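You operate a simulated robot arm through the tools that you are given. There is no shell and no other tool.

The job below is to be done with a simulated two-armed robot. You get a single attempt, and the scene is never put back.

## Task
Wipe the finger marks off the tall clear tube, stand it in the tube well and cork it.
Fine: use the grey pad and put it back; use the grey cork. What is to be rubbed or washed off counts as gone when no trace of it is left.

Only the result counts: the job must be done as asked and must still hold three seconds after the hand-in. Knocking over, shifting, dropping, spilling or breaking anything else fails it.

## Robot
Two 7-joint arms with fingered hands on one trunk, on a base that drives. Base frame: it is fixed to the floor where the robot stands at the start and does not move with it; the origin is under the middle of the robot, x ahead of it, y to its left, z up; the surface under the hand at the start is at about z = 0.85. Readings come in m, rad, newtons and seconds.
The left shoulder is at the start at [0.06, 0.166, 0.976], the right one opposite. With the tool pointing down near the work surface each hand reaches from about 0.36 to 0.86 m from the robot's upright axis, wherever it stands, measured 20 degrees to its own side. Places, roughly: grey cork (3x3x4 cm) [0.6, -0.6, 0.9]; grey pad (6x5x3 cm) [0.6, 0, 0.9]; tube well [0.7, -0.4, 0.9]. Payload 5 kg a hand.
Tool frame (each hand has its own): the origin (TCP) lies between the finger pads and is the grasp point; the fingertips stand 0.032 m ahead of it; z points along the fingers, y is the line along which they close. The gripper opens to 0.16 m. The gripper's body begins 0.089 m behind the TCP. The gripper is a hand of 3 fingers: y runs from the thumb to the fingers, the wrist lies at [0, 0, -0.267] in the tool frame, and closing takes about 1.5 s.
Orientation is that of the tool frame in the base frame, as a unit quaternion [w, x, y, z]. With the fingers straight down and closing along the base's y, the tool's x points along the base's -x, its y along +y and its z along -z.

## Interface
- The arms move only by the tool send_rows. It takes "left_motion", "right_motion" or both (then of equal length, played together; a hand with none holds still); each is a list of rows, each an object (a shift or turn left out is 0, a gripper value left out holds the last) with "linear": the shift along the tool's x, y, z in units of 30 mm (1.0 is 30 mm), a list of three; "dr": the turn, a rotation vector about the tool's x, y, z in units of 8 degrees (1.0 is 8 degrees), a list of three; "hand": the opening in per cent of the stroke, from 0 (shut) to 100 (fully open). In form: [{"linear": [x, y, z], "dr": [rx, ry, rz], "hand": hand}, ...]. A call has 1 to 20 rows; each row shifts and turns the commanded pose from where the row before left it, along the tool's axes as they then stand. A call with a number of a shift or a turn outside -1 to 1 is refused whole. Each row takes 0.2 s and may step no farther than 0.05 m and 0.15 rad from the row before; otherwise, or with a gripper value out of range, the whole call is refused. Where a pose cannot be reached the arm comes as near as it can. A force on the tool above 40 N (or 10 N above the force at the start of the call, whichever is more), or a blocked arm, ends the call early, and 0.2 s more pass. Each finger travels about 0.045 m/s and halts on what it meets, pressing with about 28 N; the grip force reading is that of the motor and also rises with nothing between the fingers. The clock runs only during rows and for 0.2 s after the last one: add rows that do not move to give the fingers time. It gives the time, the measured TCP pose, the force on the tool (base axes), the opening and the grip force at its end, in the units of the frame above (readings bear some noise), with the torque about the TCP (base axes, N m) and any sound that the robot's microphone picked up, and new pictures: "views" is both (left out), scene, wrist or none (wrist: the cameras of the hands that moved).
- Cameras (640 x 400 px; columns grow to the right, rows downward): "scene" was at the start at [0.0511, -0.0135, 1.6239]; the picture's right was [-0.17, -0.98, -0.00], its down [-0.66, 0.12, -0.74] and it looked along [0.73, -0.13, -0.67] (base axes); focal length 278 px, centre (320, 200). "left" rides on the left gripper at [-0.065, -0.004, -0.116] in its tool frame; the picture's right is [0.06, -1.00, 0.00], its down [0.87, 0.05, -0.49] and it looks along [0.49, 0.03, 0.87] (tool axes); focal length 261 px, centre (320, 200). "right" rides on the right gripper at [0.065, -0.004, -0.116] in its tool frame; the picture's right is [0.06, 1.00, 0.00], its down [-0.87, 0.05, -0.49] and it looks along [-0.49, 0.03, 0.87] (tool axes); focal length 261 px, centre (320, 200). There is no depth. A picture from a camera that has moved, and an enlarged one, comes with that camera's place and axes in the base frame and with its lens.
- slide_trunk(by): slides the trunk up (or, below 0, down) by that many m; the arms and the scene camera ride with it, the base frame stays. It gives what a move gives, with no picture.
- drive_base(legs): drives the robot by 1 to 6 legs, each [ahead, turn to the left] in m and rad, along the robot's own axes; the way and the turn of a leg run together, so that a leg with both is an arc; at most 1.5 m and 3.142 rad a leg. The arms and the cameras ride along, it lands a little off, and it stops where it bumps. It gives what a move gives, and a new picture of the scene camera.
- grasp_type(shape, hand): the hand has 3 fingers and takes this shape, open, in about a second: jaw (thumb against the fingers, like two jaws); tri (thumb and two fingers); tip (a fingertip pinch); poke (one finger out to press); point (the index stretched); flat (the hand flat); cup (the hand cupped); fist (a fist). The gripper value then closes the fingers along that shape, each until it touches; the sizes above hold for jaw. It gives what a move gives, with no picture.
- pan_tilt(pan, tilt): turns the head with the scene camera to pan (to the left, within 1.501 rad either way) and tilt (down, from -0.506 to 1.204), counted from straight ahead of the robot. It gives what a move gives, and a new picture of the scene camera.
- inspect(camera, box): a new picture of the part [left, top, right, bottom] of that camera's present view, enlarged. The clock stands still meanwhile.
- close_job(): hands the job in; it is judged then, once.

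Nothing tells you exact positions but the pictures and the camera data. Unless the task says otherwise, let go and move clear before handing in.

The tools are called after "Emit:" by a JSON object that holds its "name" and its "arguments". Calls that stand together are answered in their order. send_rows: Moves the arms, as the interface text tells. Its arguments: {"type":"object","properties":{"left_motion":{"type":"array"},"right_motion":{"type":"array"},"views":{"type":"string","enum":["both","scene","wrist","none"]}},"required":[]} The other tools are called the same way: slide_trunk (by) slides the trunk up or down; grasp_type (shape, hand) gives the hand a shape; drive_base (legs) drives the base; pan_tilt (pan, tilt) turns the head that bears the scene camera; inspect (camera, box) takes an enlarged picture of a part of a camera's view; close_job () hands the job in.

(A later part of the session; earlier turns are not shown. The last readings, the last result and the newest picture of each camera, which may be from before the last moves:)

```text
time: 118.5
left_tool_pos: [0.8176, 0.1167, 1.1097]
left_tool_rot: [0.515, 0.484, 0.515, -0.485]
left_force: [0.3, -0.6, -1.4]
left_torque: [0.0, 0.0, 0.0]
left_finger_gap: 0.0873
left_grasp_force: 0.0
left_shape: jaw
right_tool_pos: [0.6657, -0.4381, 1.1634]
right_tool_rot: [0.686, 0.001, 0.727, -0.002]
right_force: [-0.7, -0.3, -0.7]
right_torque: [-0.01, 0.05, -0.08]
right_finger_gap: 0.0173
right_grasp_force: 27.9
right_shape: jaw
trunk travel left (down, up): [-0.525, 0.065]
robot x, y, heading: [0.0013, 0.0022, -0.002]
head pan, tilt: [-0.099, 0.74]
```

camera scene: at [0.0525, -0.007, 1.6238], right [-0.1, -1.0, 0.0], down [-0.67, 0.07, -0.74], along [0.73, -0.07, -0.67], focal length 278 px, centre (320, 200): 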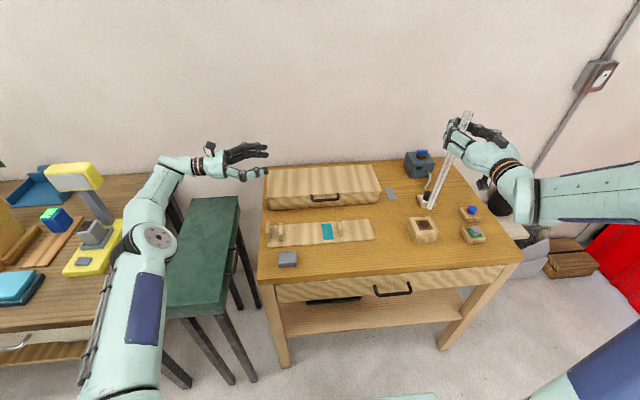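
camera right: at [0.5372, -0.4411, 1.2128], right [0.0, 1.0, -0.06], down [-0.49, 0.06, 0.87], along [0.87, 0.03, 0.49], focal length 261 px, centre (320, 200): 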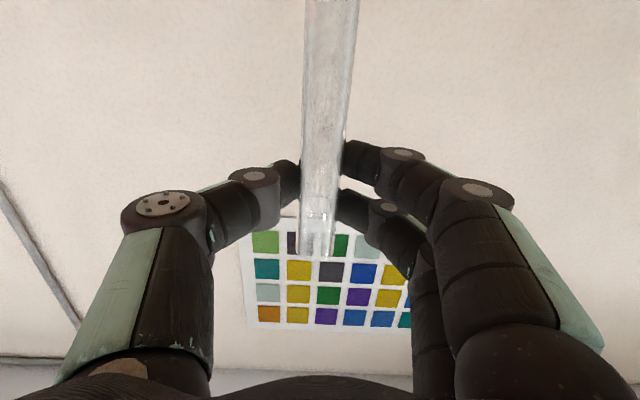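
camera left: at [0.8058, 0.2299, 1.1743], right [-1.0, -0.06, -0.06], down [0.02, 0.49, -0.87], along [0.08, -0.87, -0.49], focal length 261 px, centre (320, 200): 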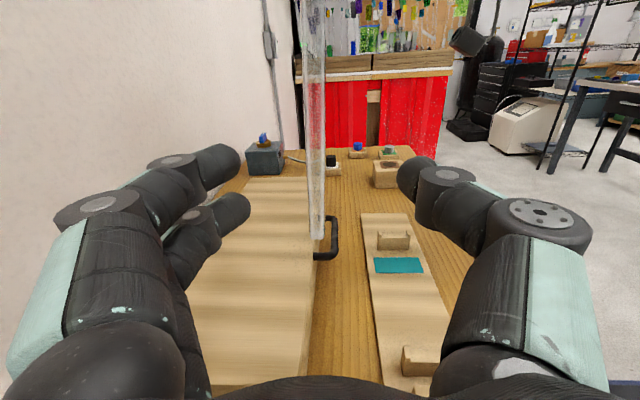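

Emit:
{"name": "send_rows", "arguments": {"right_motion": [{"linear": [0.1, 0, -0.08]}, {"linear": [0.1, 0, 0.005]}, {}], "views": "none"}}

Emit:
{"name": "inspect", "arguments": {"camera": "scene", "box": [405, 195, 445, 245]}}

Emit:
{"name": "inspect", "arguments": {"camera": "left", "box": [360, 100, 440, 200]}}

```text
time: 119.3
left_tool_pos: [0.8166, 0.1168, 1.1093]
left_tool_rot: [0.515, 0.484, 0.516, -0.485]
left_force: [-0.1, 0.2, -0.1]
left_torque: [0.01, -0.02, 0.02]
left_finger_gap: 0.0876
left_grasp_force: 0.0
left_shape: jaw
right_tool_pos: [0.6628, -0.4379, 1.158]
right_tool_rot: [0.686, 0.001, 0.727, -0.002]
right_force: [-0.1, 0.3, -1.0]
right_torque: [-0.02, -0.01, 0.01]
right_finger_gap: 0.0172
right_grasp_force: 28.4
right_shape: jaw
trunk travel left (down, up): [-0.525, 0.065]
robot x, y, heading: [0.0034, 0.0008, 0.0]
head pan, tilt: [-0.099, 0.74]
```

```text
8.00 times, centred on (425, 220) of scene
camera zoom: at [0.0523, -0.0074, 1.6239], right [-0.1, -1.0, 0.0], down [-0.67, 0.07, -0.74], along [0.73, -0.07, -0.67], focal length 2225 px, centre (-520, 40)
```

zoom: 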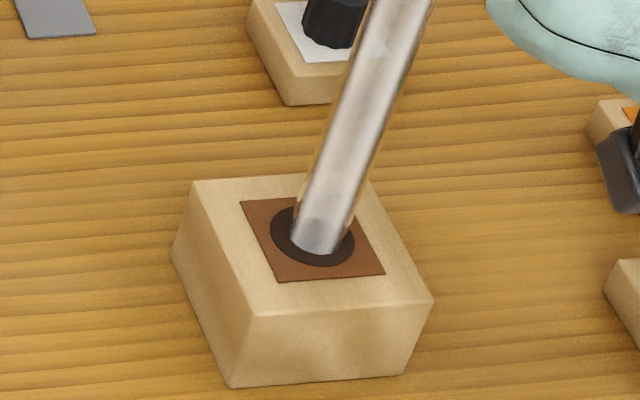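

```text
4.00 times, centred on (400, 150) of left
camera zoom: at [0.8054, 0.2308, 1.1745], right [-1.0, -0.06, -0.06], down [0.02, 0.49, -0.87], along [0.08, -0.87, -0.49], focal length 1043 px, centre (0, 400)
```

zoom: 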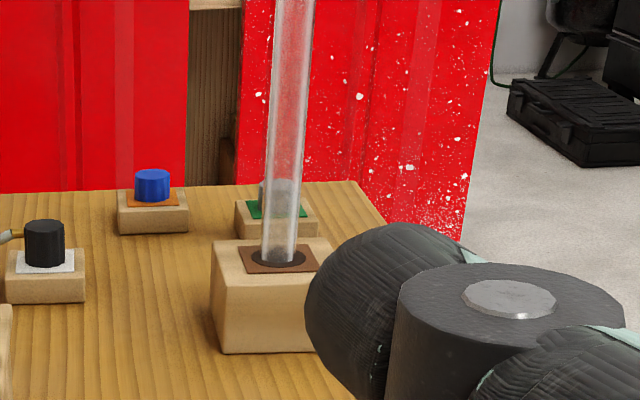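

Emit:
{"name": "send_rows", "arguments": {"right_motion": [{"linear": [0.1, 0.03, 0.04]}, {"linear": [0.08, 0, 0.004]}, {}], "views": "none"}}

```text
time: 120.1
left_tool_pos: [0.8162, 0.1161, 1.1094]
left_tool_rot: [0.514, 0.485, 0.515, -0.486]
left_force: [0.0, 0.3, 0.5]
left_torque: [0.02, 0.03, 0.01]
left_finger_gap: 0.0875
left_grasp_force: 0.1
left_shape: jaw
right_tool_pos: [0.6628, -0.4365, 1.1548]
right_tool_rot: [0.687, 0.0, 0.726, -0.002]
right_force: [0.1, 1.2, 3.9]
right_torque: [-0.01, -0.06, -0.01]
right_finger_gap: 0.0174
right_grasp_force: 28.3
right_shape: jaw
trunk travel left (down, up): [-0.525, 0.065]
robot x, y, heading: [-0.0006, 0.0009, -0.003]
head pan, tilt: [-0.099, 0.74]
```

The tube is touching the well floor (about 4 N). Before letting go I'll check that it's vertical.

Emit:
{"name": "inspect", "arguments": {"camera": "left", "box": [380, 0, 460, 100]}}

Emit:
{"name": "inspect", "arguments": {"camera": "left", "box": [360, 100, 440, 200]}}

Emit:
{"name": "inspect", "arguments": {"camera": "scene", "box": [400, 130, 480, 240]}}

```text
4.00 times, centred on (420, 50) of left
camera zoom: at [0.8052, 0.231, 1.1747], right [-1.0, -0.06, -0.06], down [0.02, 0.49, -0.87], along [0.08, -0.87, -0.49], focal length 1043 px, centre (-80, 800)
```

zoom: 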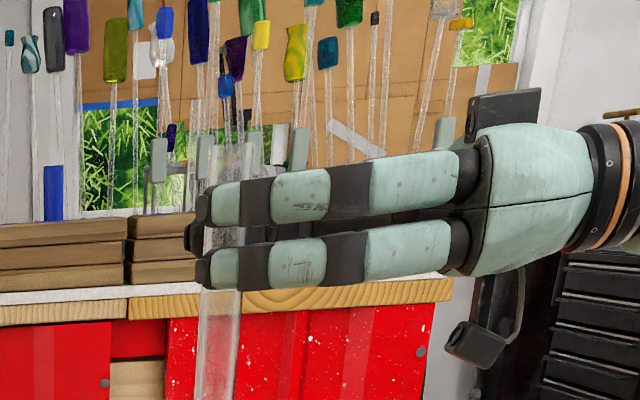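

```text
4.00 times, centred on (400, 150) of left
camera zoom: at [0.8052, 0.231, 1.1747], right [-1.0, -0.06, -0.06], down [0.02, 0.49, -0.87], along [0.08, -0.87, -0.49], focal length 1043 px, centre (0, 400)
```

zoom: 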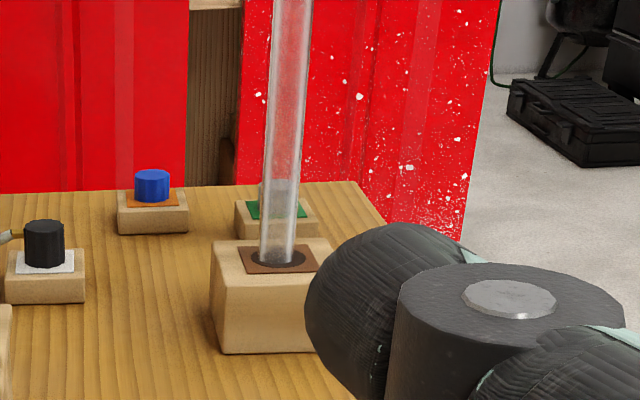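

```text
3.64 times, centred on (440, 185) of scene
camera zoom: at [0.052, -0.0071, 1.6239], right [-0.1, -1.0, 0.0], down [-0.67, 0.07, -0.74], along [0.73, -0.07, -0.67], focal length 1011 px, centre (-116, 254)
```

zoom: 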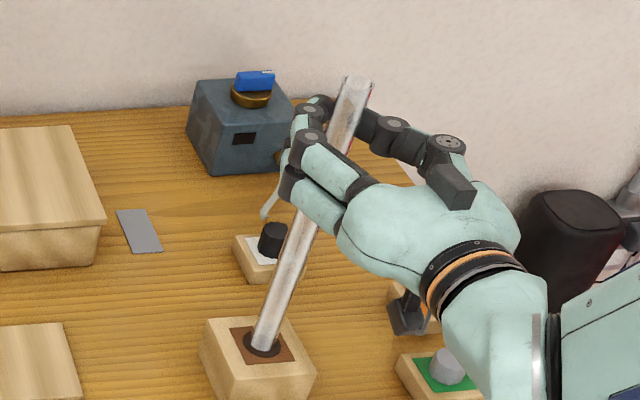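

It leans about 1° towards +x. I'll trim that out and then open the fingers gently.

Emit:
{"name": "send_rows", "arguments": {"right_motion": [{"linear": [0, 0, -0.15], "dr": [0, -0.12, 0]}, {}, {"hand": 12}, {"hand": 14}, {"hand": 16}, {"hand": 19}, {"hand": 23}, {"hand": 28}, {"hand": 35}, {"hand": 45}, {"hand": 55}, {}], "views": "both"}}

Emit:
{"name": "inspect", "arguments": {"camera": "scene", "box": [400, 130, 480, 240]}}

Emit:
{"name": "inspect", "arguments": {"camera": "left", "box": [340, 0, 500, 200]}}

```text
time: 122.7
left_tool_pos: [0.8175, 0.1165, 1.109]
left_tool_rot: [0.515, 0.484, 0.516, -0.485]
left_force: [-0.1, 0.0, -0.1]
left_torque: [0.0, -0.05, 0.02]
left_finger_gap: 0.0874
left_grasp_force: 0.0
left_shape: jaw
right_tool_pos: [0.659, -0.4367, 1.1536]
right_tool_rot: [0.693, 0.001, 0.721, -0.002]
right_force: [0.0, 0.4, 0.1]
right_torque: [0.03, 0.0, -0.02]
right_finger_gap: 0.0873
right_grasp_force: 0.0
right_shape: jaw
trunk travel left (down, up): [-0.525, 0.065]
robot x, y, heading: [-0.0001, -0.002, 0.0]
head pan, tilt: [-0.099, 0.74]
camera scene: at [0.0523, -0.0073, 1.6239], right [-0.1, -1.0, 0.0], down [-0.67, 0.07, -0.74], along [0.73, -0.07, -0.67], focal length 278 px, centre (320, 200)
camera right: at [0.5402, -0.4408, 1.0934], right [0.0, 1.0, -0.06], down [-0.46, 0.06, 0.89], along [0.89, 0.03, 0.46], focal length 261 px, centre (320, 200)
```

scene: 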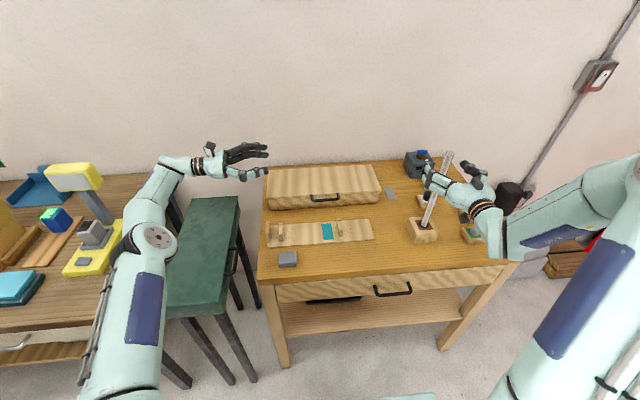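
right: 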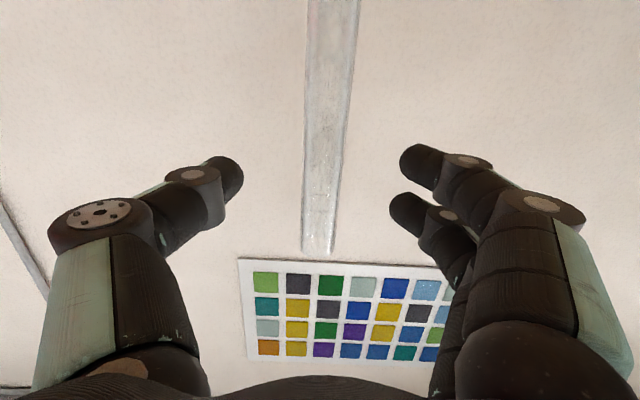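

```text
3.64 times, centred on (440, 185) of scene
camera zoom: at [0.0523, -0.0073, 1.6239], right [-0.1, -1.0, 0.0], down [-0.67, 0.07, -0.74], along [0.73, -0.07, -0.67], focal length 1011 px, centre (-116, 254)
```

zoom: 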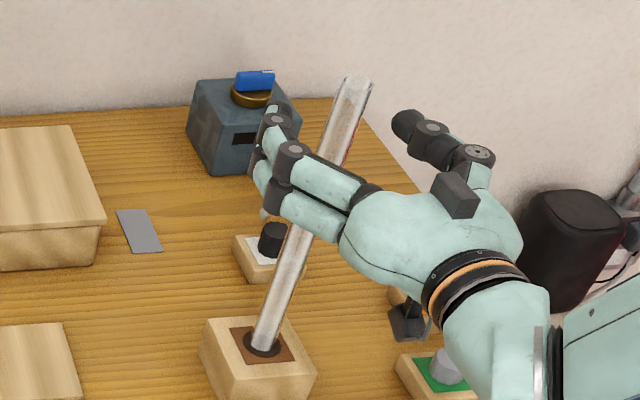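

```text
2.00 times, centred on (420, 100) of left
camera zoom: at [0.8054, 0.2308, 1.1745], right [-1.0, -0.06, -0.06], down [0.02, 0.49, -0.87], along [0.08, -0.87, -0.49], focal length 521 px, centre (120, 400)
```

zoom: 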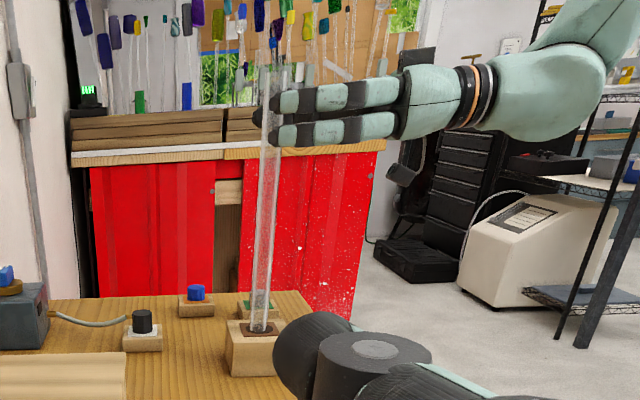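

The tube stands upright in the well by itself. I'll back the right hand straight off it and raise the left hand a little so its camera can watch the corking.

Emit:
{"name": "send_rows", "arguments": {"right_motion": [{"linear": [0, 0, -0.6]}, {"linear": [0, 0, -1]}, {"linear": [0, 0, -1]}, {"linear": [0, 0, -1]}, {"linear": [0, 0, -1]}, {"linear": [0, 0, -1]}, {}], "left_motion": [{"linear": [-1, 0, 0]}, {"linear": [-1, 0, 0]}, {"linear": [-1, 0, 0]}, {}, {}, {}, {}], "views": "both"}}

Emit:
{"name": "inspect", "arguments": {"camera": "scene", "box": [400, 130, 496, 250]}}

```text
time: 124.3
left_tool_pos: [0.8167, 0.1167, 1.2002]
left_tool_rot: [0.514, 0.484, 0.516, -0.485]
left_force: [0.0, -1.1, 0.1]
left_torque: [0.02, -0.02, 0.03]
left_finger_gap: 0.0874
left_grasp_force: 0.0
left_shape: jaw
right_tool_pos: [0.5061, -0.4577, 1.1635]
right_tool_rot: [0.693, 0.001, 0.721, -0.002]
right_force: [0.0, 0.4, 0.7]
right_torque: [0.02, 0.01, 0.01]
right_finger_gap: 0.0874
right_grasp_force: 0.1
right_shape: jaw
right hand out of reach, approached as far as the arm can: row 5, 6
trunk travel left (down, up): [-0.525, 0.065]
robot x, y, heading: [-0.003, 0.0017, 0.003]
head pan, tilt: [-0.099, 0.74]
camera scene: at [0.0525, -0.0073, 1.6238], right [-0.1, -1.0, 0.0], down [-0.67, 0.07, -0.74], along [0.73, -0.07, -0.67], focal length 278 px, centre (320, 200)
camera right: at [0.3875, -0.461, 1.1037], right [0.0, 1.0, -0.06], down [-0.46, 0.06, 0.89], along [0.89, 0.03, 0.45], focal length 261 px, centre (320, 200)
camera left: at [0.8052, 0.2306, 1.2653], right [-1.0, -0.06, -0.06], down [0.02, 0.49, -0.87], along [0.08, -0.87, -0.49], focal length 261 px, centre (320, 200)
```

scene: 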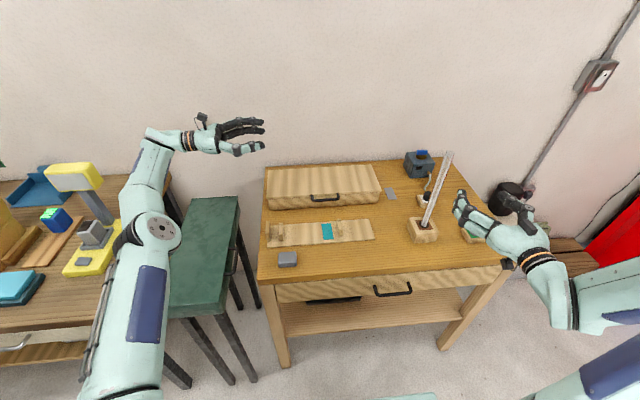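
right: 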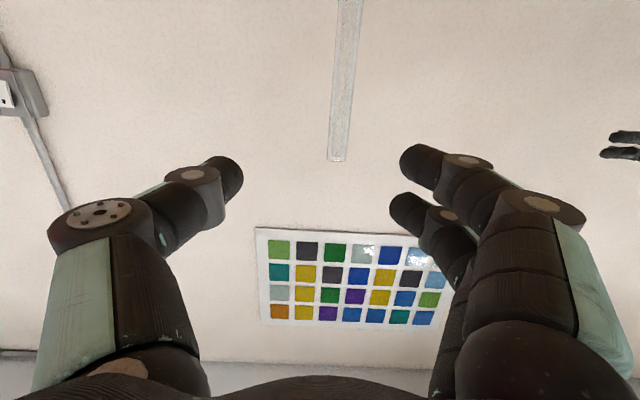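
left: 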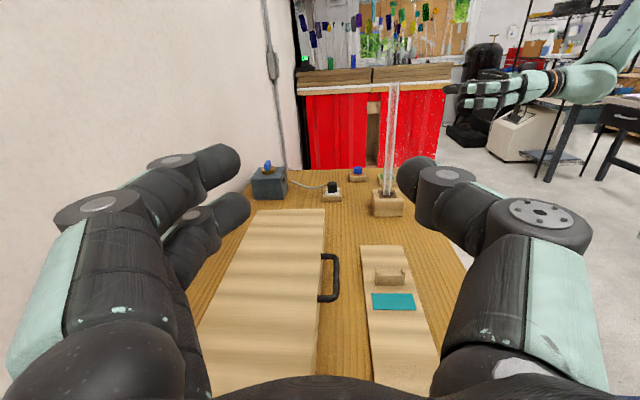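

```text
3.33 times, centred on (448, 190) of scene
camera zoom: at [0.0525, -0.0073, 1.6238], right [-0.1, -1.0, 0.0], down [-0.67, 0.07, -0.74], along [0.73, -0.07, -0.67], focal length 927 px, centre (-107, 233)
```

zoom: 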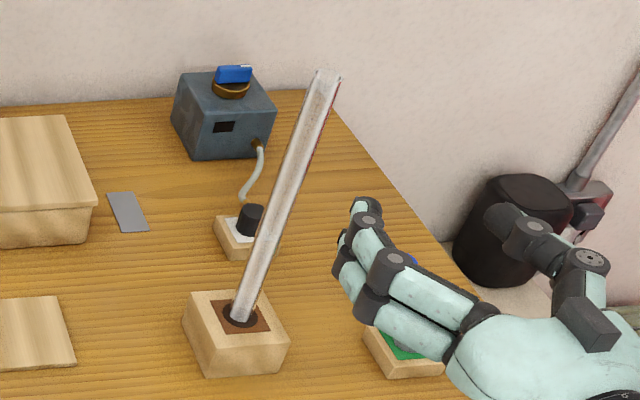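

The tube stays standing on its own. Now I'll turn the right hand to about 30° forward of straight down and shift it towards the cork.

Emit:
{"name": "send_rows", "arguments": {"right_motion": [{"linear": [0, -0.6, 0], "dr": [0, 0.97, 0]}, {"linear": [0, -0.6, 0], "dr": [0, 0.97, 0]}, {"linear": [0, -0.6, 0], "dr": [0, 0.97, 0]}, {"linear": [0, -0.6, 0], "dr": [0, 0.97, 0]}, {"linear": [0, -0.6, 0], "dr": [0, 0.97, 0]}, {"linear": [0, -0.6, 0], "dr": [0, 0.97, 0]}, {"linear": [0, -0.6, 0], "dr": [0, 0.97, 0]}, {"linear": [0, -0.6, 0], "dr": [0, 0.97, 0]}, {}], "views": "both"}}

```text
time: 126.3
left_tool_pos: [0.8162, 0.1158, 1.2007]
left_tool_rot: [0.515, 0.484, 0.516, -0.485]
left_force: [-0.6, -0.5, -0.7]
left_torque: [0.03, 0.01, 0.01]
left_finger_gap: 0.0874
left_grasp_force: 0.0
left_shape: jaw
right_tool_pos: [0.5061, -0.601, 1.1665]
right_tool_rot: [0.22, 0.002, 0.975, -0.003]
right_force: [-0.1, 0.6, 0.3]
right_torque: [-0.02, 0.0, 0.0]
right_finger_gap: 0.0876
right_grasp_force: 0.1
right_shape: jaw
trunk travel left (down, up): [-0.525, 0.065]
robot x, y, heading: [-0.0005, 0.0003, 0.003]
head pan, tilt: [-0.099, 0.74]
camera scene: at [0.0517, -0.0072, 1.6239], right [-0.1, -1.0, 0.0], down [-0.67, 0.07, -0.74], along [0.73, -0.07, -0.67], focal length 278 px, centre (320, 200)
camera right: at [0.3967, -0.605, 1.2418], right [-0.05, 1.0, -0.03], down [0.57, 0.05, 0.82], along [0.82, 0.03, -0.57], focal length 261 px, centre (320, 200)
```

scene: 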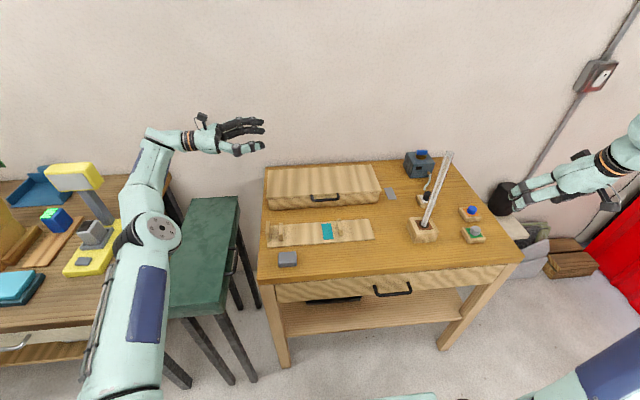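
right: 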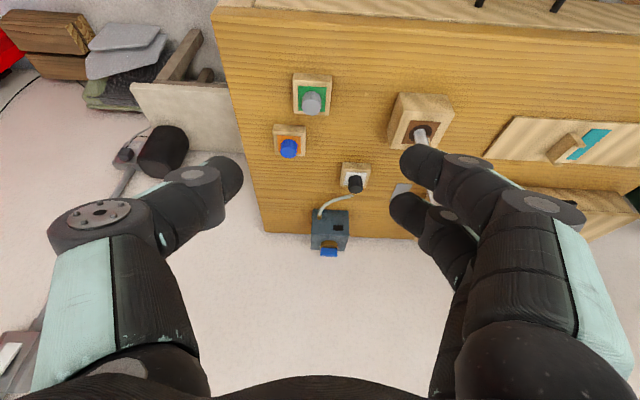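

The pitch is 25° and the cork is in view. I'll move to a pre-grasp position above it.

Emit:
{"name": "send_rows", "arguments": {"right_motion": [{"linear": [-0.155, -0.046, 0.91]}, {"linear": [-0.155, -0.046, 0.91]}, {"linear": [-0.155, -0.046, 0.91]}, {"linear": [-0.155, -0.046, 0.91]}, {"linear": [-0.155, -0.046, 0.91]}, {"linear": [-0.155, -0.046, 0.91]}, {"linear": [-0.155, -0.046, 0.91]}, {"linear": [-0.155, -0.046, 0.91]}, {}], "views": "wrist"}}

Emit:
{"name": "inspect", "arguments": {"camera": "scene", "box": [425, 180, 521, 260]}}

Emit:
{"name": "inspect", "arguments": {"camera": "right", "box": [240, 80, 400, 200]}}

```text
time: 128.3
left_tool_pos: [0.8164, 0.1164, 1.2009]
left_tool_rot: [0.514, 0.484, 0.516, -0.485]
left_force: [1.2, -0.4, 1.0]
left_torque: [-0.02, 0.0, -0.02]
left_finger_gap: 0.0874
left_grasp_force: 0.2
left_shape: jaw
right_tool_pos: [0.634, -0.6114, 0.9841]
right_tool_rot: [0.221, 0.002, 0.975, -0.001]
right_force: [0.6, -1.2, -0.5]
right_torque: [0.0, 0.02, -0.01]
right_finger_gap: 0.0873
right_grasp_force: 0.0
right_shape: jaw
trunk travel left (down, up): [-0.525, 0.065]
robot x, y, heading: [0.0015, -0.0008, 0.001]
head pan, tilt: [-0.099, 0.74]
camera right: at [0.5248, -0.6161, 1.0603], right [-0.05, 1.0, -0.03], down [0.57, 0.05, 0.82], along [0.82, 0.03, -0.57], focal length 261 px, centre (320, 200)
```

right: 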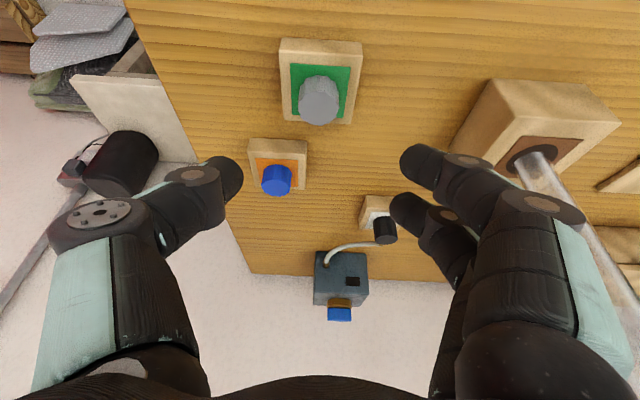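

```text
5.00 times, centred on (473, 220) of scene
camera zoom: at [0.0519, -0.0073, 1.6239], right [-0.1, -1.0, 0.0], down [-0.67, 0.07, -0.74], along [0.73, -0.07, -0.67], focal length 1391 px, centre (-445, 100)
```

zoom: 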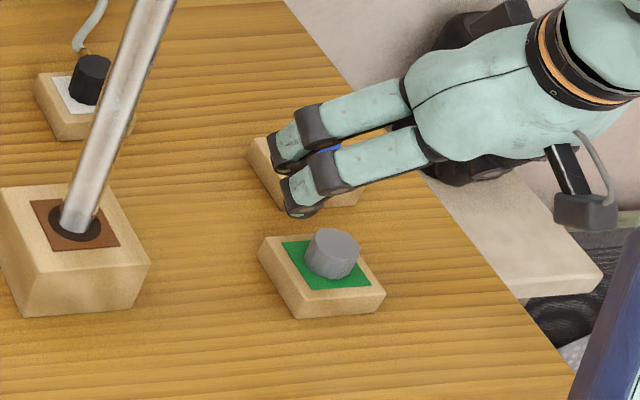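

```text
3.33 times, centred on (320, 140) of right
camera zoom: at [0.5248, -0.6161, 1.0603], right [-0.05, 1.0, -0.03], down [0.57, 0.05, 0.82], along [0.82, 0.03, -0.57], focal length 869 px, centre (320, 400)
```

zoom: 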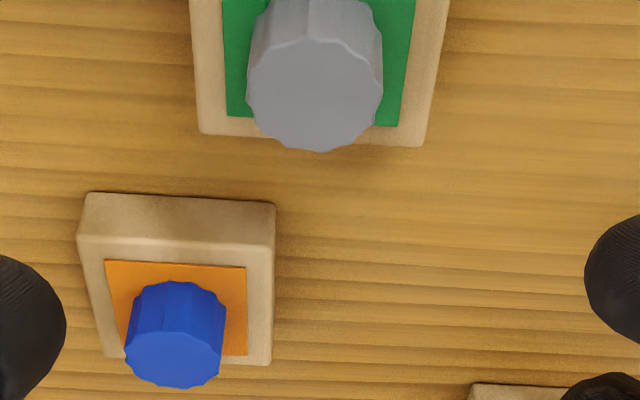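

The cork is centred at about (0.641, -0.612). I'll go straight down to it.

Emit:
{"name": "send_rows", "arguments": {"right_motion": [{"linear": [0.295, -0.01, 0.588]}, {"linear": [0.295, -0.01, 0.588]}, {"linear": [0.295, 0, 0.588]}, {"linear": [0.27, 0, 0.54]}, {}], "views": "wrist"}}

Emit:
{"name": "inspect", "arguments": {"camera": "scene", "box": [425, 180, 521, 260]}}

Emit:
{"name": "inspect", "arguments": {"camera": "left", "box": [330, 140, 410, 220]}}

```text
time: 129.5
left_tool_pos: [0.8157, 0.116, 1.201]
left_tool_rot: [0.515, 0.484, 0.516, -0.485]
left_force: [0.0, -0.1, 0.7]
left_torque: [0.03, -0.04, 0.01]
left_finger_gap: 0.0872
left_grasp_force: 0.1
left_shape: jaw
right_tool_pos: [0.6331, -0.6134, 0.9068]
right_tool_rot: [0.222, 0.002, 0.975, -0.002]
right_force: [-0.5, 0.0, 0.5]
right_torque: [-0.02, -0.02, 0.0]
right_finger_gap: 0.0874
right_grasp_force: 0.1
right_shape: jaw
trunk travel left (down, up): [-0.525, 0.065]
robot x, y, heading: [0.0023, 0.0011, -0.0]
head pan, tilt: [-0.099, 0.74]
camera right: at [0.5234, -0.6176, 0.9836], right [-0.05, 1.0, -0.03], down [0.57, 0.05, 0.82], along [0.82, 0.03, -0.57], focal length 261 px, centre (320, 200)
```

right: 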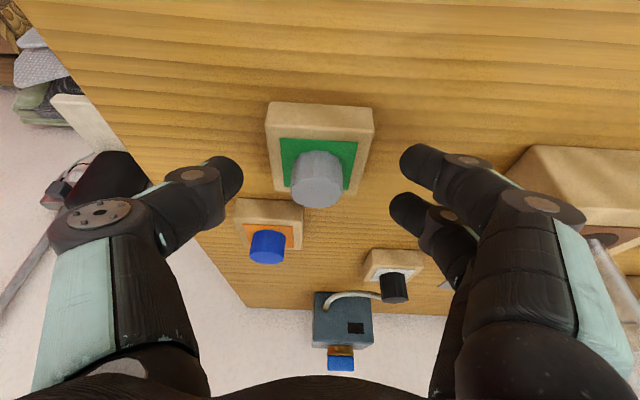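

```text
5.00 times, centred on (473, 220) of scene
camera zoom: at [0.0522, -0.0073, 1.6239], right [-0.1, -1.0, 0.0], down [-0.67, 0.07, -0.74], along [0.73, -0.07, -0.67], focal length 1391 px, centre (-445, 100)
```

zoom: 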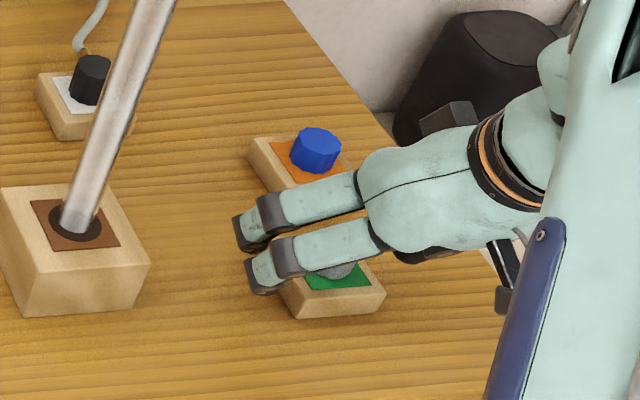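

```text
5.00 times, centred on (370, 180) of left
camera zoom: at [0.805, 0.2306, 1.2655], right [-1.0, -0.06, -0.06], down [0.02, 0.49, -0.87], along [0.08, -0.87, -0.49], focal length 1303 px, centre (70, 300)
```

zoom: 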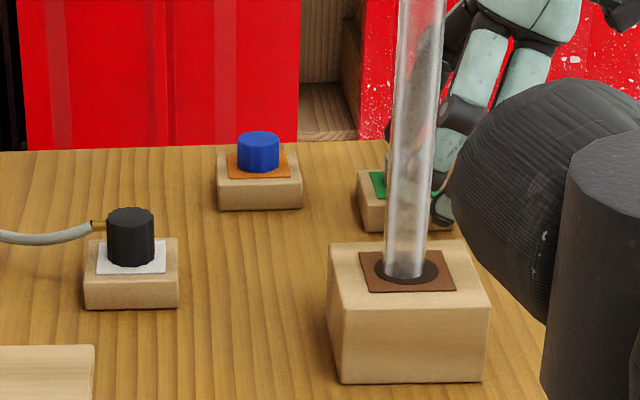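

The fingers straddle the cork evenly. I'll close on it.

Emit:
{"name": "send_rows", "arguments": {"right_motion": [{"hand": 40}, {"hand": 30}, {"hand": 22}, {"hand": 15}, {"hand": 8}, {"hand": 0}, {}, {}, {}], "views": "wrist"}}

Emit:
{"name": "inspect", "arguments": {"camera": "right", "box": [230, 100, 410, 240]}}

```text
time: 131.5
left_tool_pos: [0.8163, 0.1168, 1.2003]
left_tool_rot: [0.515, 0.484, 0.516, -0.484]
left_force: [0.1, 0.2, 0.1]
left_torque: [0.01, 0.0, -0.01]
left_finger_gap: 0.0876
left_grasp_force: 0.3
left_shape: jaw
right_tool_pos: [0.6327, -0.6125, 0.9082]
right_tool_rot: [0.222, 0.002, 0.975, -0.002]
right_force: [4.0, 2.1, 8.9]
right_torque: [0.27, -0.15, -0.19]
right_finger_gap: 0.0266
right_grasp_force: 28.2
right_shape: jaw
trunk travel left (down, up): [-0.525, 0.065]
robot x, y, heading: [-0.0001, 0.0013, 0.0]
head pan, tilt: [-0.099, 0.74]
camera right: at [0.524, -0.6169, 0.9846], right [-0.05, 1.0, -0.03], down [0.57, 0.05, 0.82], along [0.82, 0.03, -0.57], focal length 261 px, centre (320, 200)
```

right: 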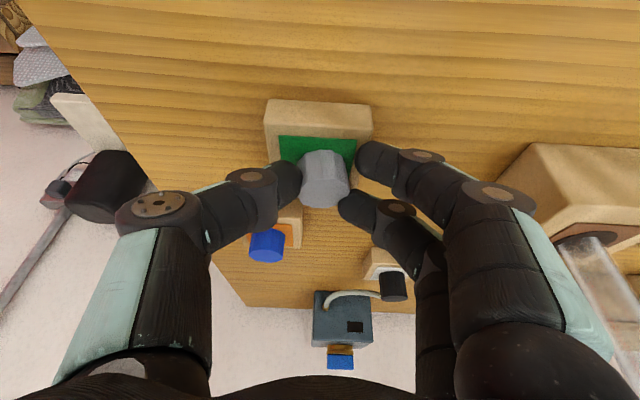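

```text
2.86 times, centred on (320, 170) of right
camera zoom: at [0.524, -0.6169, 0.9846], right [-0.05, 1.0, -0.03], down [0.57, 0.05, 0.82], along [0.82, 0.03, -0.57], focal length 745 px, centre (320, 286)
```

zoom: 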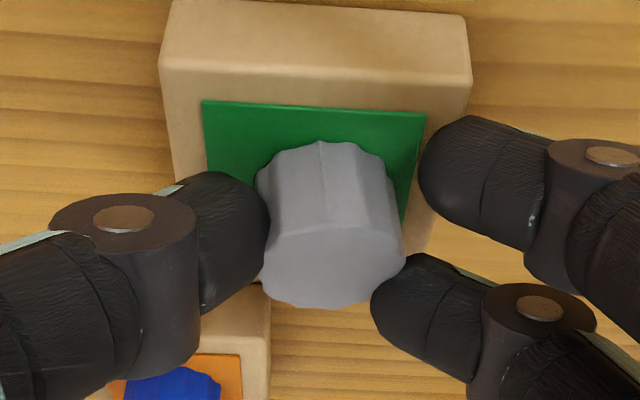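

The hand's pitch makes the near finger press on the holder while the far finger catches only the cork's rim, so this isn't a good grip. I'll open, lift off, and come back with the hand closer to vertical.

Emit:
{"name": "send_rows", "arguments": {"right_motion": [{"hand": 18}, {"hand": 20}, {"hand": 25}, {"hand": 35}, {"hand": 50}, {}, {"linear": [-0.28, 0, -0.6]}, {"linear": [-0.28, 0, -0.6]}, {"linear": [-0.28, 0, -0.6]}, {"dr": [0, 0.97, 0]}, {"dr": [0, 0.97, 0]}, {}], "views": "wrist"}}

Emit:
{"name": "inspect", "arguments": {"camera": "right", "box": [240, 60, 400, 200]}}

Emit:
{"name": "inspect", "arguments": {"camera": "scene", "box": [425, 180, 521, 260]}}

```text
time: 134.1
left_tool_pos: [0.8156, 0.1161, 1.2014]
left_tool_rot: [0.515, 0.484, 0.516, -0.484]
left_force: [0.4, 0.1, -0.5]
left_torque: [0.0, 0.0, 0.01]
left_finger_gap: 0.0874
left_grasp_force: 0.0
left_shape: jaw
right_tool_pos: [0.6325, -0.6128, 0.9665]
right_tool_rot: [0.087, 0.002, 0.996, -0.001]
right_force: [0.5, 0.1, 0.0]
right_torque: [-0.03, -0.01, 0.02]
right_finger_gap: 0.0794
right_grasp_force: 0.0
right_shape: jaw
trunk travel left (down, up): [-0.525, 0.065]
robot x, y, heading: [0.0017, -0.0022, 0.001]
head pan, tilt: [-0.099, 0.74]
camera right: at [0.5479, -0.6171, 1.0695], right [-0.06, 1.0, -0.01], down [0.77, 0.05, 0.64], along [0.63, 0.03, -0.77], focal length 261 px, centre (320, 200)
```

right: 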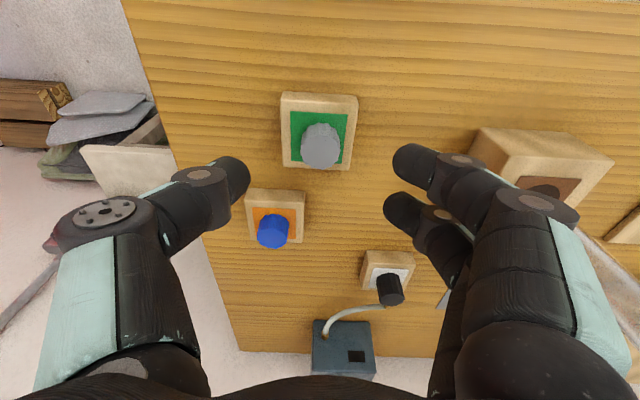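

```text
2.86 times, centred on (320, 130) of right
camera zoom: at [0.5479, -0.6171, 1.0695], right [-0.06, 1.0, -0.01], down [0.77, 0.05, 0.64], along [0.63, 0.03, -0.77], focal length 745 px, centre (320, 400)
```

zoom: 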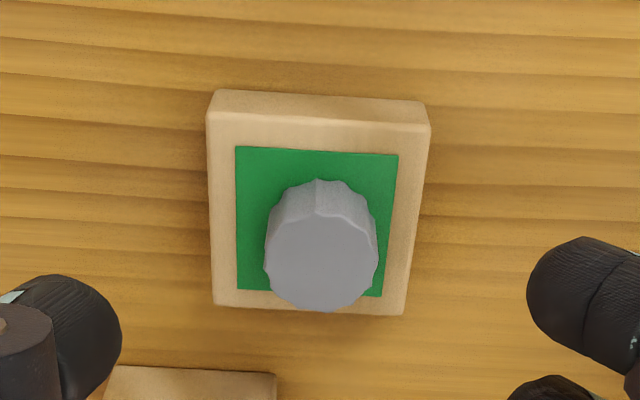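

```text
5.00 times, centred on (473, 220) of scene
camera zoom: at [0.052, -0.0074, 1.6239], right [-0.1, -1.0, 0.0], down [-0.67, 0.07, -0.74], along [0.73, -0.07, -0.67], focal length 1391 px, centre (-445, 100)
```

zoom: 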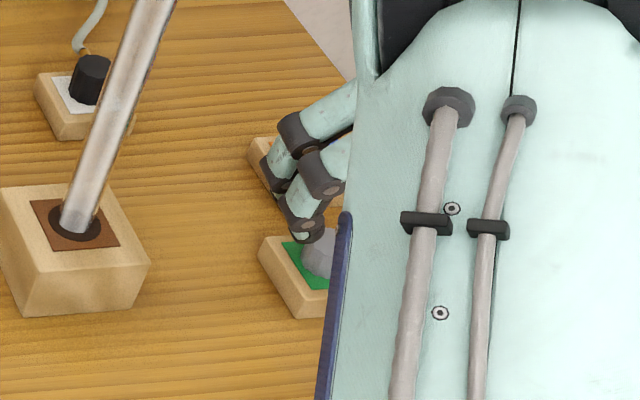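

The cork is seated and upright, and the hand is at 10° now. I'll raise the trunk 6 cm to keep the arm well within reach later.

Emit:
{"name": "slide_trunk", "arguments": {"by": 0.06}}

```text
time: 135.1
left_tool_pos: [0.817, 0.1165, 1.2596]
left_tool_rot: [0.513, 0.484, 0.516, -0.485]
left_force: [-0.6, 0.3, 0.1]
left_torque: [0.01, 0.01, -0.01]
left_finger_gap: 0.0875
left_grasp_force: 0.0
left_shape: jaw
right_tool_pos: [0.6335, -0.6137, 1.0259]
right_tool_rot: [0.088, 0.002, 0.996, 0.0]
right_force: [1.2, -0.1, 0.8]
right_torque: [0.03, 0.02, 0.0]
right_finger_gap: 0.0792
right_grasp_force: 0.2
right_shape: jaw
trunk travel left (down, up): [-0.585, 0.005]
robot x, y, heading: [0.0024, 0.001, 0.001]
head pan, tilt: [-0.099, 0.74]
```

Emit:
{"name": "send_rows", "arguments": {"right_motion": [{"linear": [0.129, 0, 0.967]}, {"linear": [0.129, 0, 0.967]}, {"linear": [0.129, 0, 0.967]}, {"linear": [0.09, 0, 0.65]}, {"linear": [0.04, 0, 0.31]}, {}], "views": "wrist"}}

Emit:
{"name": "inspect", "arguments": {"camera": "right", "box": [230, 110, 410, 250]}}

```text
time: 136.5
left_tool_pos: [0.8159, 0.1157, 1.2603]
left_tool_rot: [0.515, 0.483, 0.516, -0.484]
left_force: [-0.2, 0.3, 0.3]
left_torque: [0.02, -0.01, 0.03]
left_finger_gap: 0.0874
left_grasp_force: 0.1
left_shape: jaw
right_tool_pos: [0.6373, -0.613, 0.9078]
right_tool_rot: [0.088, 0.002, 0.996, -0.001]
right_force: [0.8, -0.3, -0.9]
right_torque: [-0.03, -0.02, -0.01]
right_finger_gap: 0.0795
right_grasp_force: 0.1
right_shape: jaw
trunk travel left (down, up): [-0.585, 0.005]
robot x, y, heading: [0.0009, 0.0034, 0.002]
head pan, tilt: [-0.099, 0.74]
camera right: at [0.552, -0.6172, 1.0115], right [-0.06, 1.0, -0.01], down [0.77, 0.05, 0.64], along [0.64, 0.03, -0.77], focal length 261 px, centre (320, 200)
```

right: 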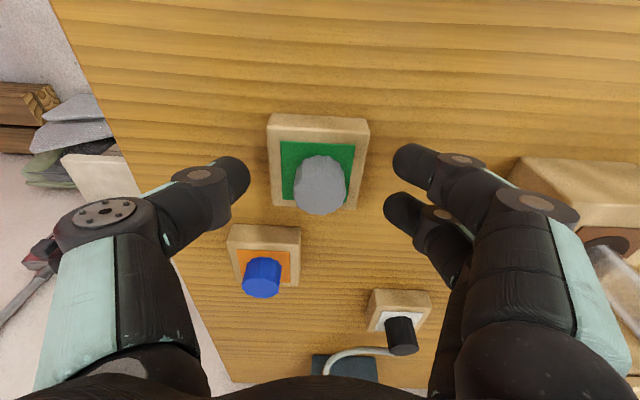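

```text
2.86 times, centred on (320, 180) of right
camera zoom: at [0.552, -0.6172, 1.0115], right [-0.06, 1.0, -0.01], down [0.77, 0.05, 0.64], along [0.64, 0.03, -0.77], focal length 745 px, centre (320, 257)
```

zoom: 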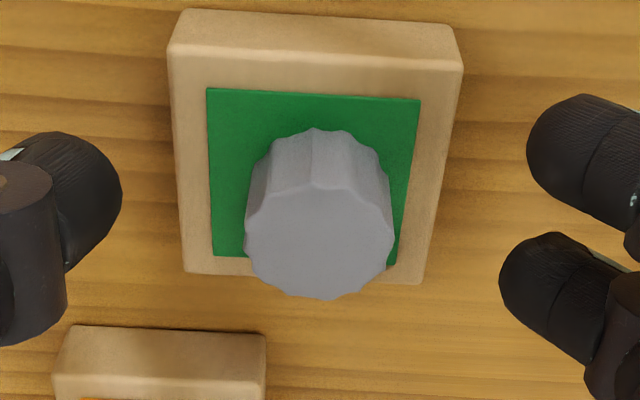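

Well aligned; I'll shift 3 mm towards the robot to centre the cork between the two fingers, then close.

Emit:
{"name": "send_rows", "arguments": {"right_motion": [{"linear": [0.1, 0, -0.02]}, {"hand": 38}, {"hand": 30}, {"hand": 24}, {"hand": 18}, {"hand": 10}, {"hand": 0}, {}, {}, {}], "views": "wrist"}}

Emit:
{"name": "inspect", "arguments": {"camera": "right", "box": [230, 110, 410, 250]}}

```text
time: 138.7
left_tool_pos: [0.8157, 0.1166, 1.2608]
left_tool_rot: [0.514, 0.484, 0.516, -0.485]
left_force: [0.1, 0.6, 0.4]
left_torque: [-0.02, 0.01, 0.0]
left_finger_gap: 0.0875
left_grasp_force: 0.1
left_shape: jaw
right_tool_pos: [0.6337, -0.6135, 0.9097]
right_tool_rot: [0.088, 0.001, 0.996, 0.0]
right_force: [-0.5, 5.2, 1.6]
right_torque: [0.19, 0.0, -0.28]
right_finger_gap: 0.0241
right_grasp_force: 28.2
right_shape: jaw
trunk travel left (down, up): [-0.585, 0.005]
robot x, y, heading: [0.0035, -0.0008, -0.004]
head pan, tilt: [-0.099, 0.74]
camera right: at [0.5494, -0.6168, 1.0119], right [-0.06, 1.0, -0.01], down [0.77, 0.05, 0.64], along [0.64, 0.03, -0.77], focal length 261 px, centre (320, 200)
```

right: 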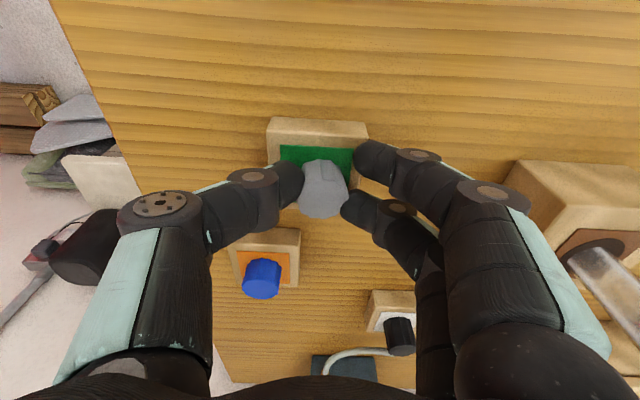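

```text
2.86 times, centred on (320, 180) of right
camera zoom: at [0.5494, -0.6168, 1.0119], right [-0.06, 1.0, -0.01], down [0.77, 0.05, 0.64], along [0.64, 0.03, -0.77], focal length 745 px, centre (320, 257)
```

zoom: 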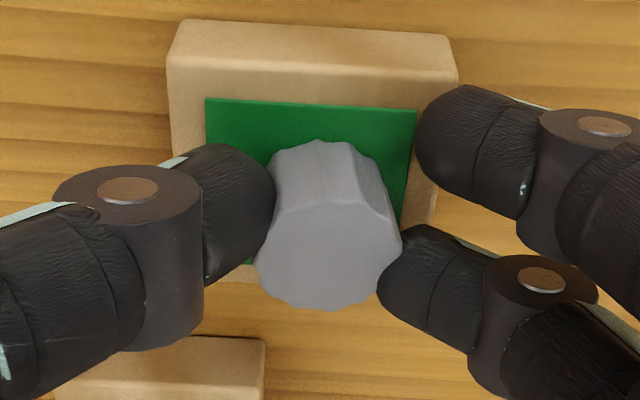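

Only the far finger and thumb touch the cork; by the numbers the hand is about 4 mm too near. I'll open, shift forward and close again.

Emit:
{"name": "send_rows", "arguments": {"right_motion": [{"hand": 18}, {"hand": 25}, {"hand": 35}, {}, {"linear": [-0.16, 0, 0.03]}, {}, {"hand": 28}, {"hand": 22}, {"hand": 16}, {"hand": 8}, {"hand": 0}, {}, {}], "views": "wrist"}}

Emit:
{"name": "inspect", "arguments": {"camera": "right", "box": [230, 110, 410, 250]}}

```text
time: 141.5
left_tool_pos: [0.8173, 0.1159, 1.2607]
left_tool_rot: [0.514, 0.484, 0.515, -0.485]
left_force: [-0.2, 0.0, 0.5]
left_torque: [0.0, 0.02, -0.01]
left_finger_gap: 0.0874
left_grasp_force: 0.1
left_shape: jaw
right_tool_pos: [0.6393, -0.6144, 0.9077]
right_tool_rot: [0.088, 0.002, 0.996, -0.001]
right_force: [1.1, -3.6, 2.4]
right_torque: [-0.09, -0.02, -0.05]
right_finger_gap: 0.022
right_grasp_force: 28.0
right_shape: jaw
trunk travel left (down, up): [-0.585, 0.005]
robot x, y, heading: [0.0049, -0.0007, -0.0]
head pan, tilt: [-0.099, 0.74]
camera right: at [0.5541, -0.618, 1.0123], right [-0.06, 1.0, -0.01], down [0.77, 0.05, 0.64], along [0.64, 0.03, -0.77], focal length 261 px, centre (320, 200)
```

right: 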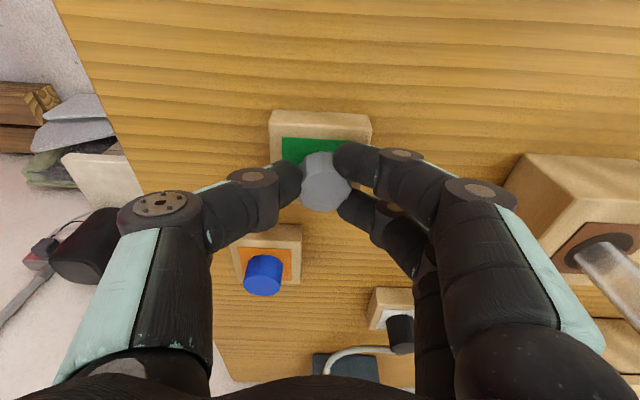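

```text
2.86 times, centred on (320, 180) of right
camera zoom: at [0.5541, -0.618, 1.0123], right [-0.06, 1.0, -0.01], down [0.77, 0.05, 0.64], along [0.64, 0.03, -0.77], focal length 745 px, centre (320, 257)
```

zoom: 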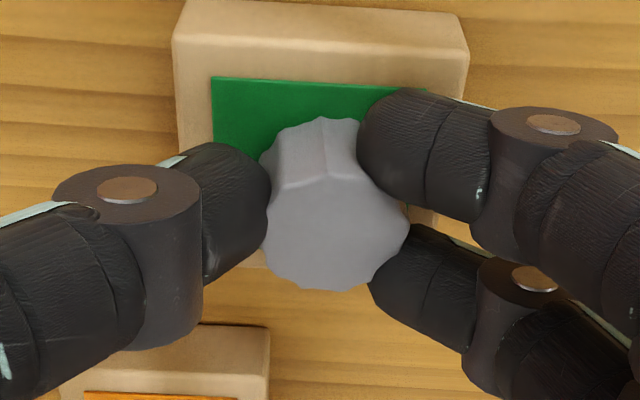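

Now all three fingers hold the cork. I'll lift it straight up out of its holder.

Emit:
{"name": "send_rows", "arguments": {"right_motion": [{"linear": [-0.035, 0, -0.2]}, {"linear": [-0.05, 0, -0.3]}, {"linear": [-0.07, 0, -0.4]}, {"linear": [-0.1, 0, -0.6]}, {"linear": [-0.15, 0, -0.85]}, {"linear": [-0.15, 0, -0.85]}, {}], "views": "wrist"}}

Emit:
{"name": "inspect", "arguments": {"camera": "right", "box": [210, 60, 430, 250]}}

Emit:
{"name": "inspect", "arguments": {"camera": "left", "box": [300, 100, 480, 240]}}

```text
time: 143.1
left_tool_pos: [0.8173, 0.1159, 1.2604]
left_tool_rot: [0.513, 0.485, 0.515, -0.486]
left_force: [0.0, 0.2, -1.1]
left_torque: [0.01, 0.0, 0.01]
left_finger_gap: 0.0874
left_grasp_force: 0.1
left_shape: jaw
right_tool_pos: [0.6393, -0.6123, 1.008]
right_tool_rot: [0.089, 0.001, 0.996, -0.001]
right_force: [-0.3, 0.1, -0.4]
right_torque: [0.0, -0.03, 0.0]
right_finger_gap: 0.0213
right_grasp_force: 27.9
right_shape: jaw
trunk travel left (down, up): [-0.585, 0.005]
robot x, y, heading: [0.0004, -0.0051, 0.003]
head pan, tilt: [-0.099, 0.74]
camera right: at [0.5545, -0.6166, 1.1102], right [-0.06, 1.0, -0.01], down [0.77, 0.05, 0.64], along [0.64, 0.03, -0.77], focal length 261 px, centre (320, 200)
```

right: 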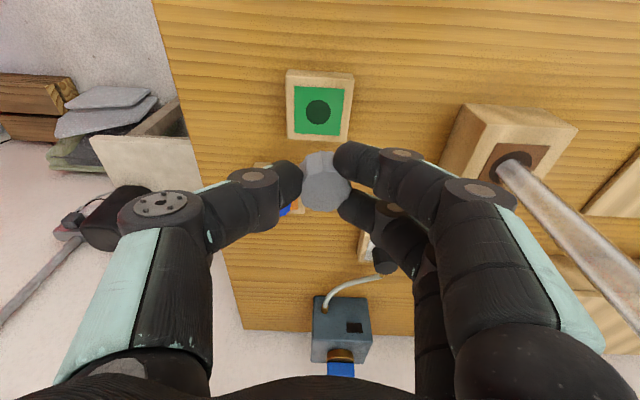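

```text
2.11 times, centred on (320, 155) of right
camera zoom: at [0.5545, -0.6166, 1.1102], right [-0.06, 1.0, -0.01], down [0.77, 0.05, 0.64], along [0.64, 0.03, -0.77], focal length 549 px, centre (320, 295)
```

zoom: 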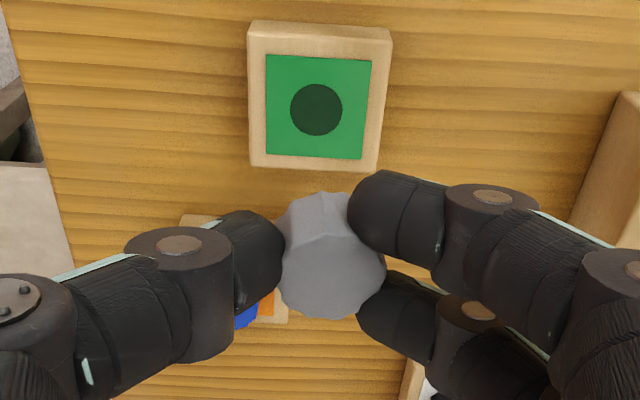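

```text
2.86 times, centred on (390, 170) of left
camera zoom: at [0.8054, 0.2303, 1.3253], right [-1.0, -0.06, -0.06], down [0.02, 0.49, -0.87], along [0.08, -0.87, -0.49], focal length 745 px, centre (120, 286)
```

zoom: 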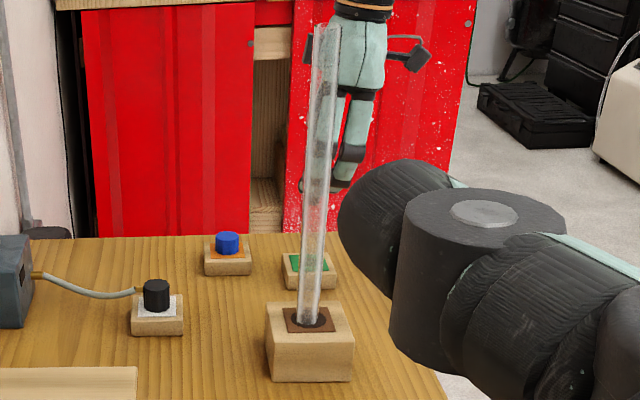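

The cork is out cleanly. Now I need the tube rim's exact position for corking, so I'll look with the scene camera as well.

Emit:
{"name": "inspect", "arguments": {"camera": "scene", "box": [400, 140, 480, 260]}}

Emit:
{"name": "inspect", "arguments": {"camera": "left", "box": [360, 80, 440, 140]}}

Emit:
{"name": "inspect", "arguments": {"camera": "left", "box": [350, 180, 430, 240]}}

```text
3.33 times, centred on (440, 200) of scene
camera zoom: at [0.0526, -0.0075, 1.6838], right [-0.1, -1.0, 0.0], down [-0.67, 0.07, -0.74], along [0.73, -0.07, -0.67], focal length 927 px, centre (-80, 200)
```

zoom: 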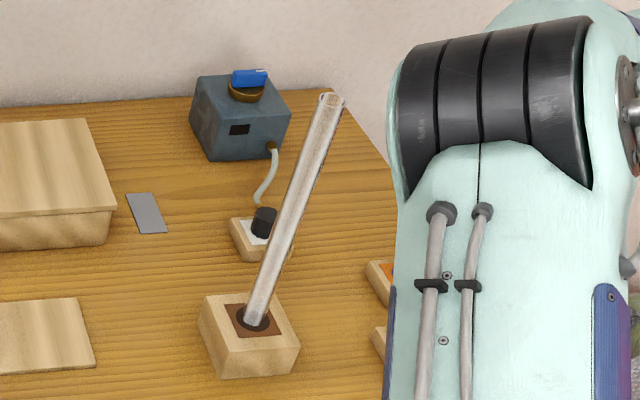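

```text
6.67 times, centred on (400, 110) of left
camera zoom: at [0.8054, 0.2303, 1.3253], right [-1.0, -0.06, -0.06], down [0.02, 0.49, -0.87], along [0.08, -0.87, -0.49], focal length 1738 px, centre (-213, 800)
```

zoom: 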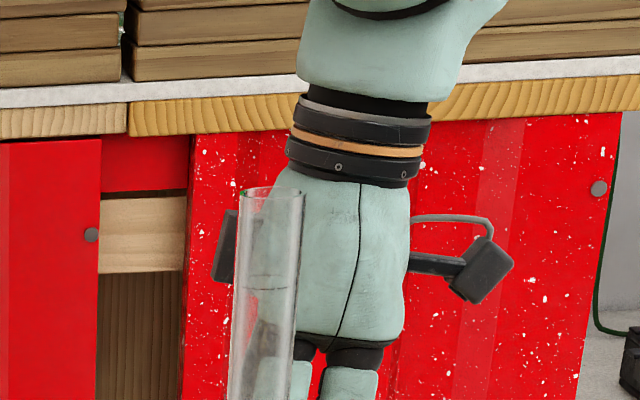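

```text
6.67 times, centred on (390, 210) of left
camera zoom: at [0.8054, 0.2303, 1.3253], right [-1.0, -0.06, -0.06], down [0.02, 0.49, -0.87], along [0.08, -0.87, -0.49], focal length 1738 px, centre (-147, 133)
```

zoom: 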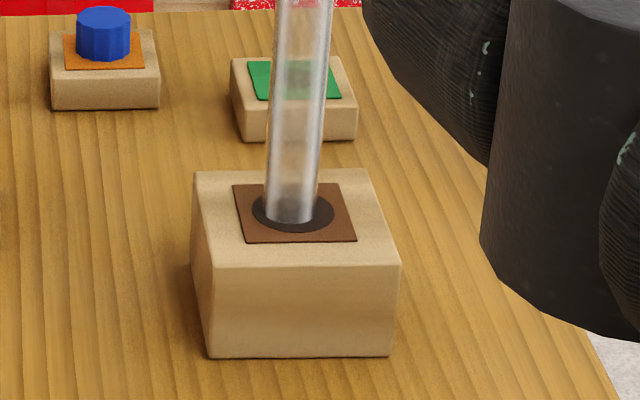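

The rim is at about (0.677, -0.436, 1.198). I'll take the cork back, up and across, keeping it well above the tube and the arm well within reach.

Emit:
{"name": "send_rows", "arguments": {"right_motion": [{"linear": [0.676, 0, -0.966]}, {"linear": [0.676, 0, -0.966]}, {"linear": [0.676, 0, -0.966]}, {"linear": [0.676, 0, -0.966]}, {"linear": [-0.164, 0, -0.93]}, {"linear": [-0.164, 0, -0.93]}, {"linear": [-0.164, 0, -0.93]}, {"linear": [-0.164, 0, -0.93]}, {"linear": [-0.164, 0, -0.93]}, {"linear": [-0.164, 0, -0.93]}, {}], "views": "scene"}}

```text
time: 145.5
left_tool_pos: [0.817, 0.1157, 1.2601]
left_tool_rot: [0.514, 0.484, 0.516, -0.485]
left_force: [0.5, 0.0, -0.5]
left_torque: [0.02, -0.04, 0.0]
left_finger_gap: 0.0875
left_grasp_force: 0.0
left_shape: jaw
right_tool_pos: [0.5387, -0.6114, 1.2781]
right_tool_rot: [0.088, 0.002, 0.996, -0.001]
right_force: [-0.4, -0.8, -0.8]
right_torque: [-0.03, 0.0, -0.02]
right_finger_gap: 0.0213
right_grasp_force: 27.8
right_shape: jaw
trunk travel left (down, up): [-0.585, 0.005]
robot x, y, heading: [-0.0018, -0.0, -0.002]
head pan, tilt: [-0.099, 0.74]
camera scene: at [0.0525, -0.0074, 1.6838], right [-0.1, -1.0, 0.0], down [-0.67, 0.07, -0.74], along [0.73, -0.07, -0.67], focal length 278 px, centre (320, 200)
```

scene: 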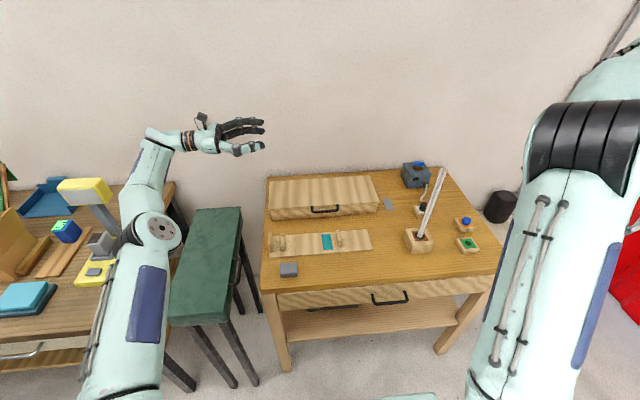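

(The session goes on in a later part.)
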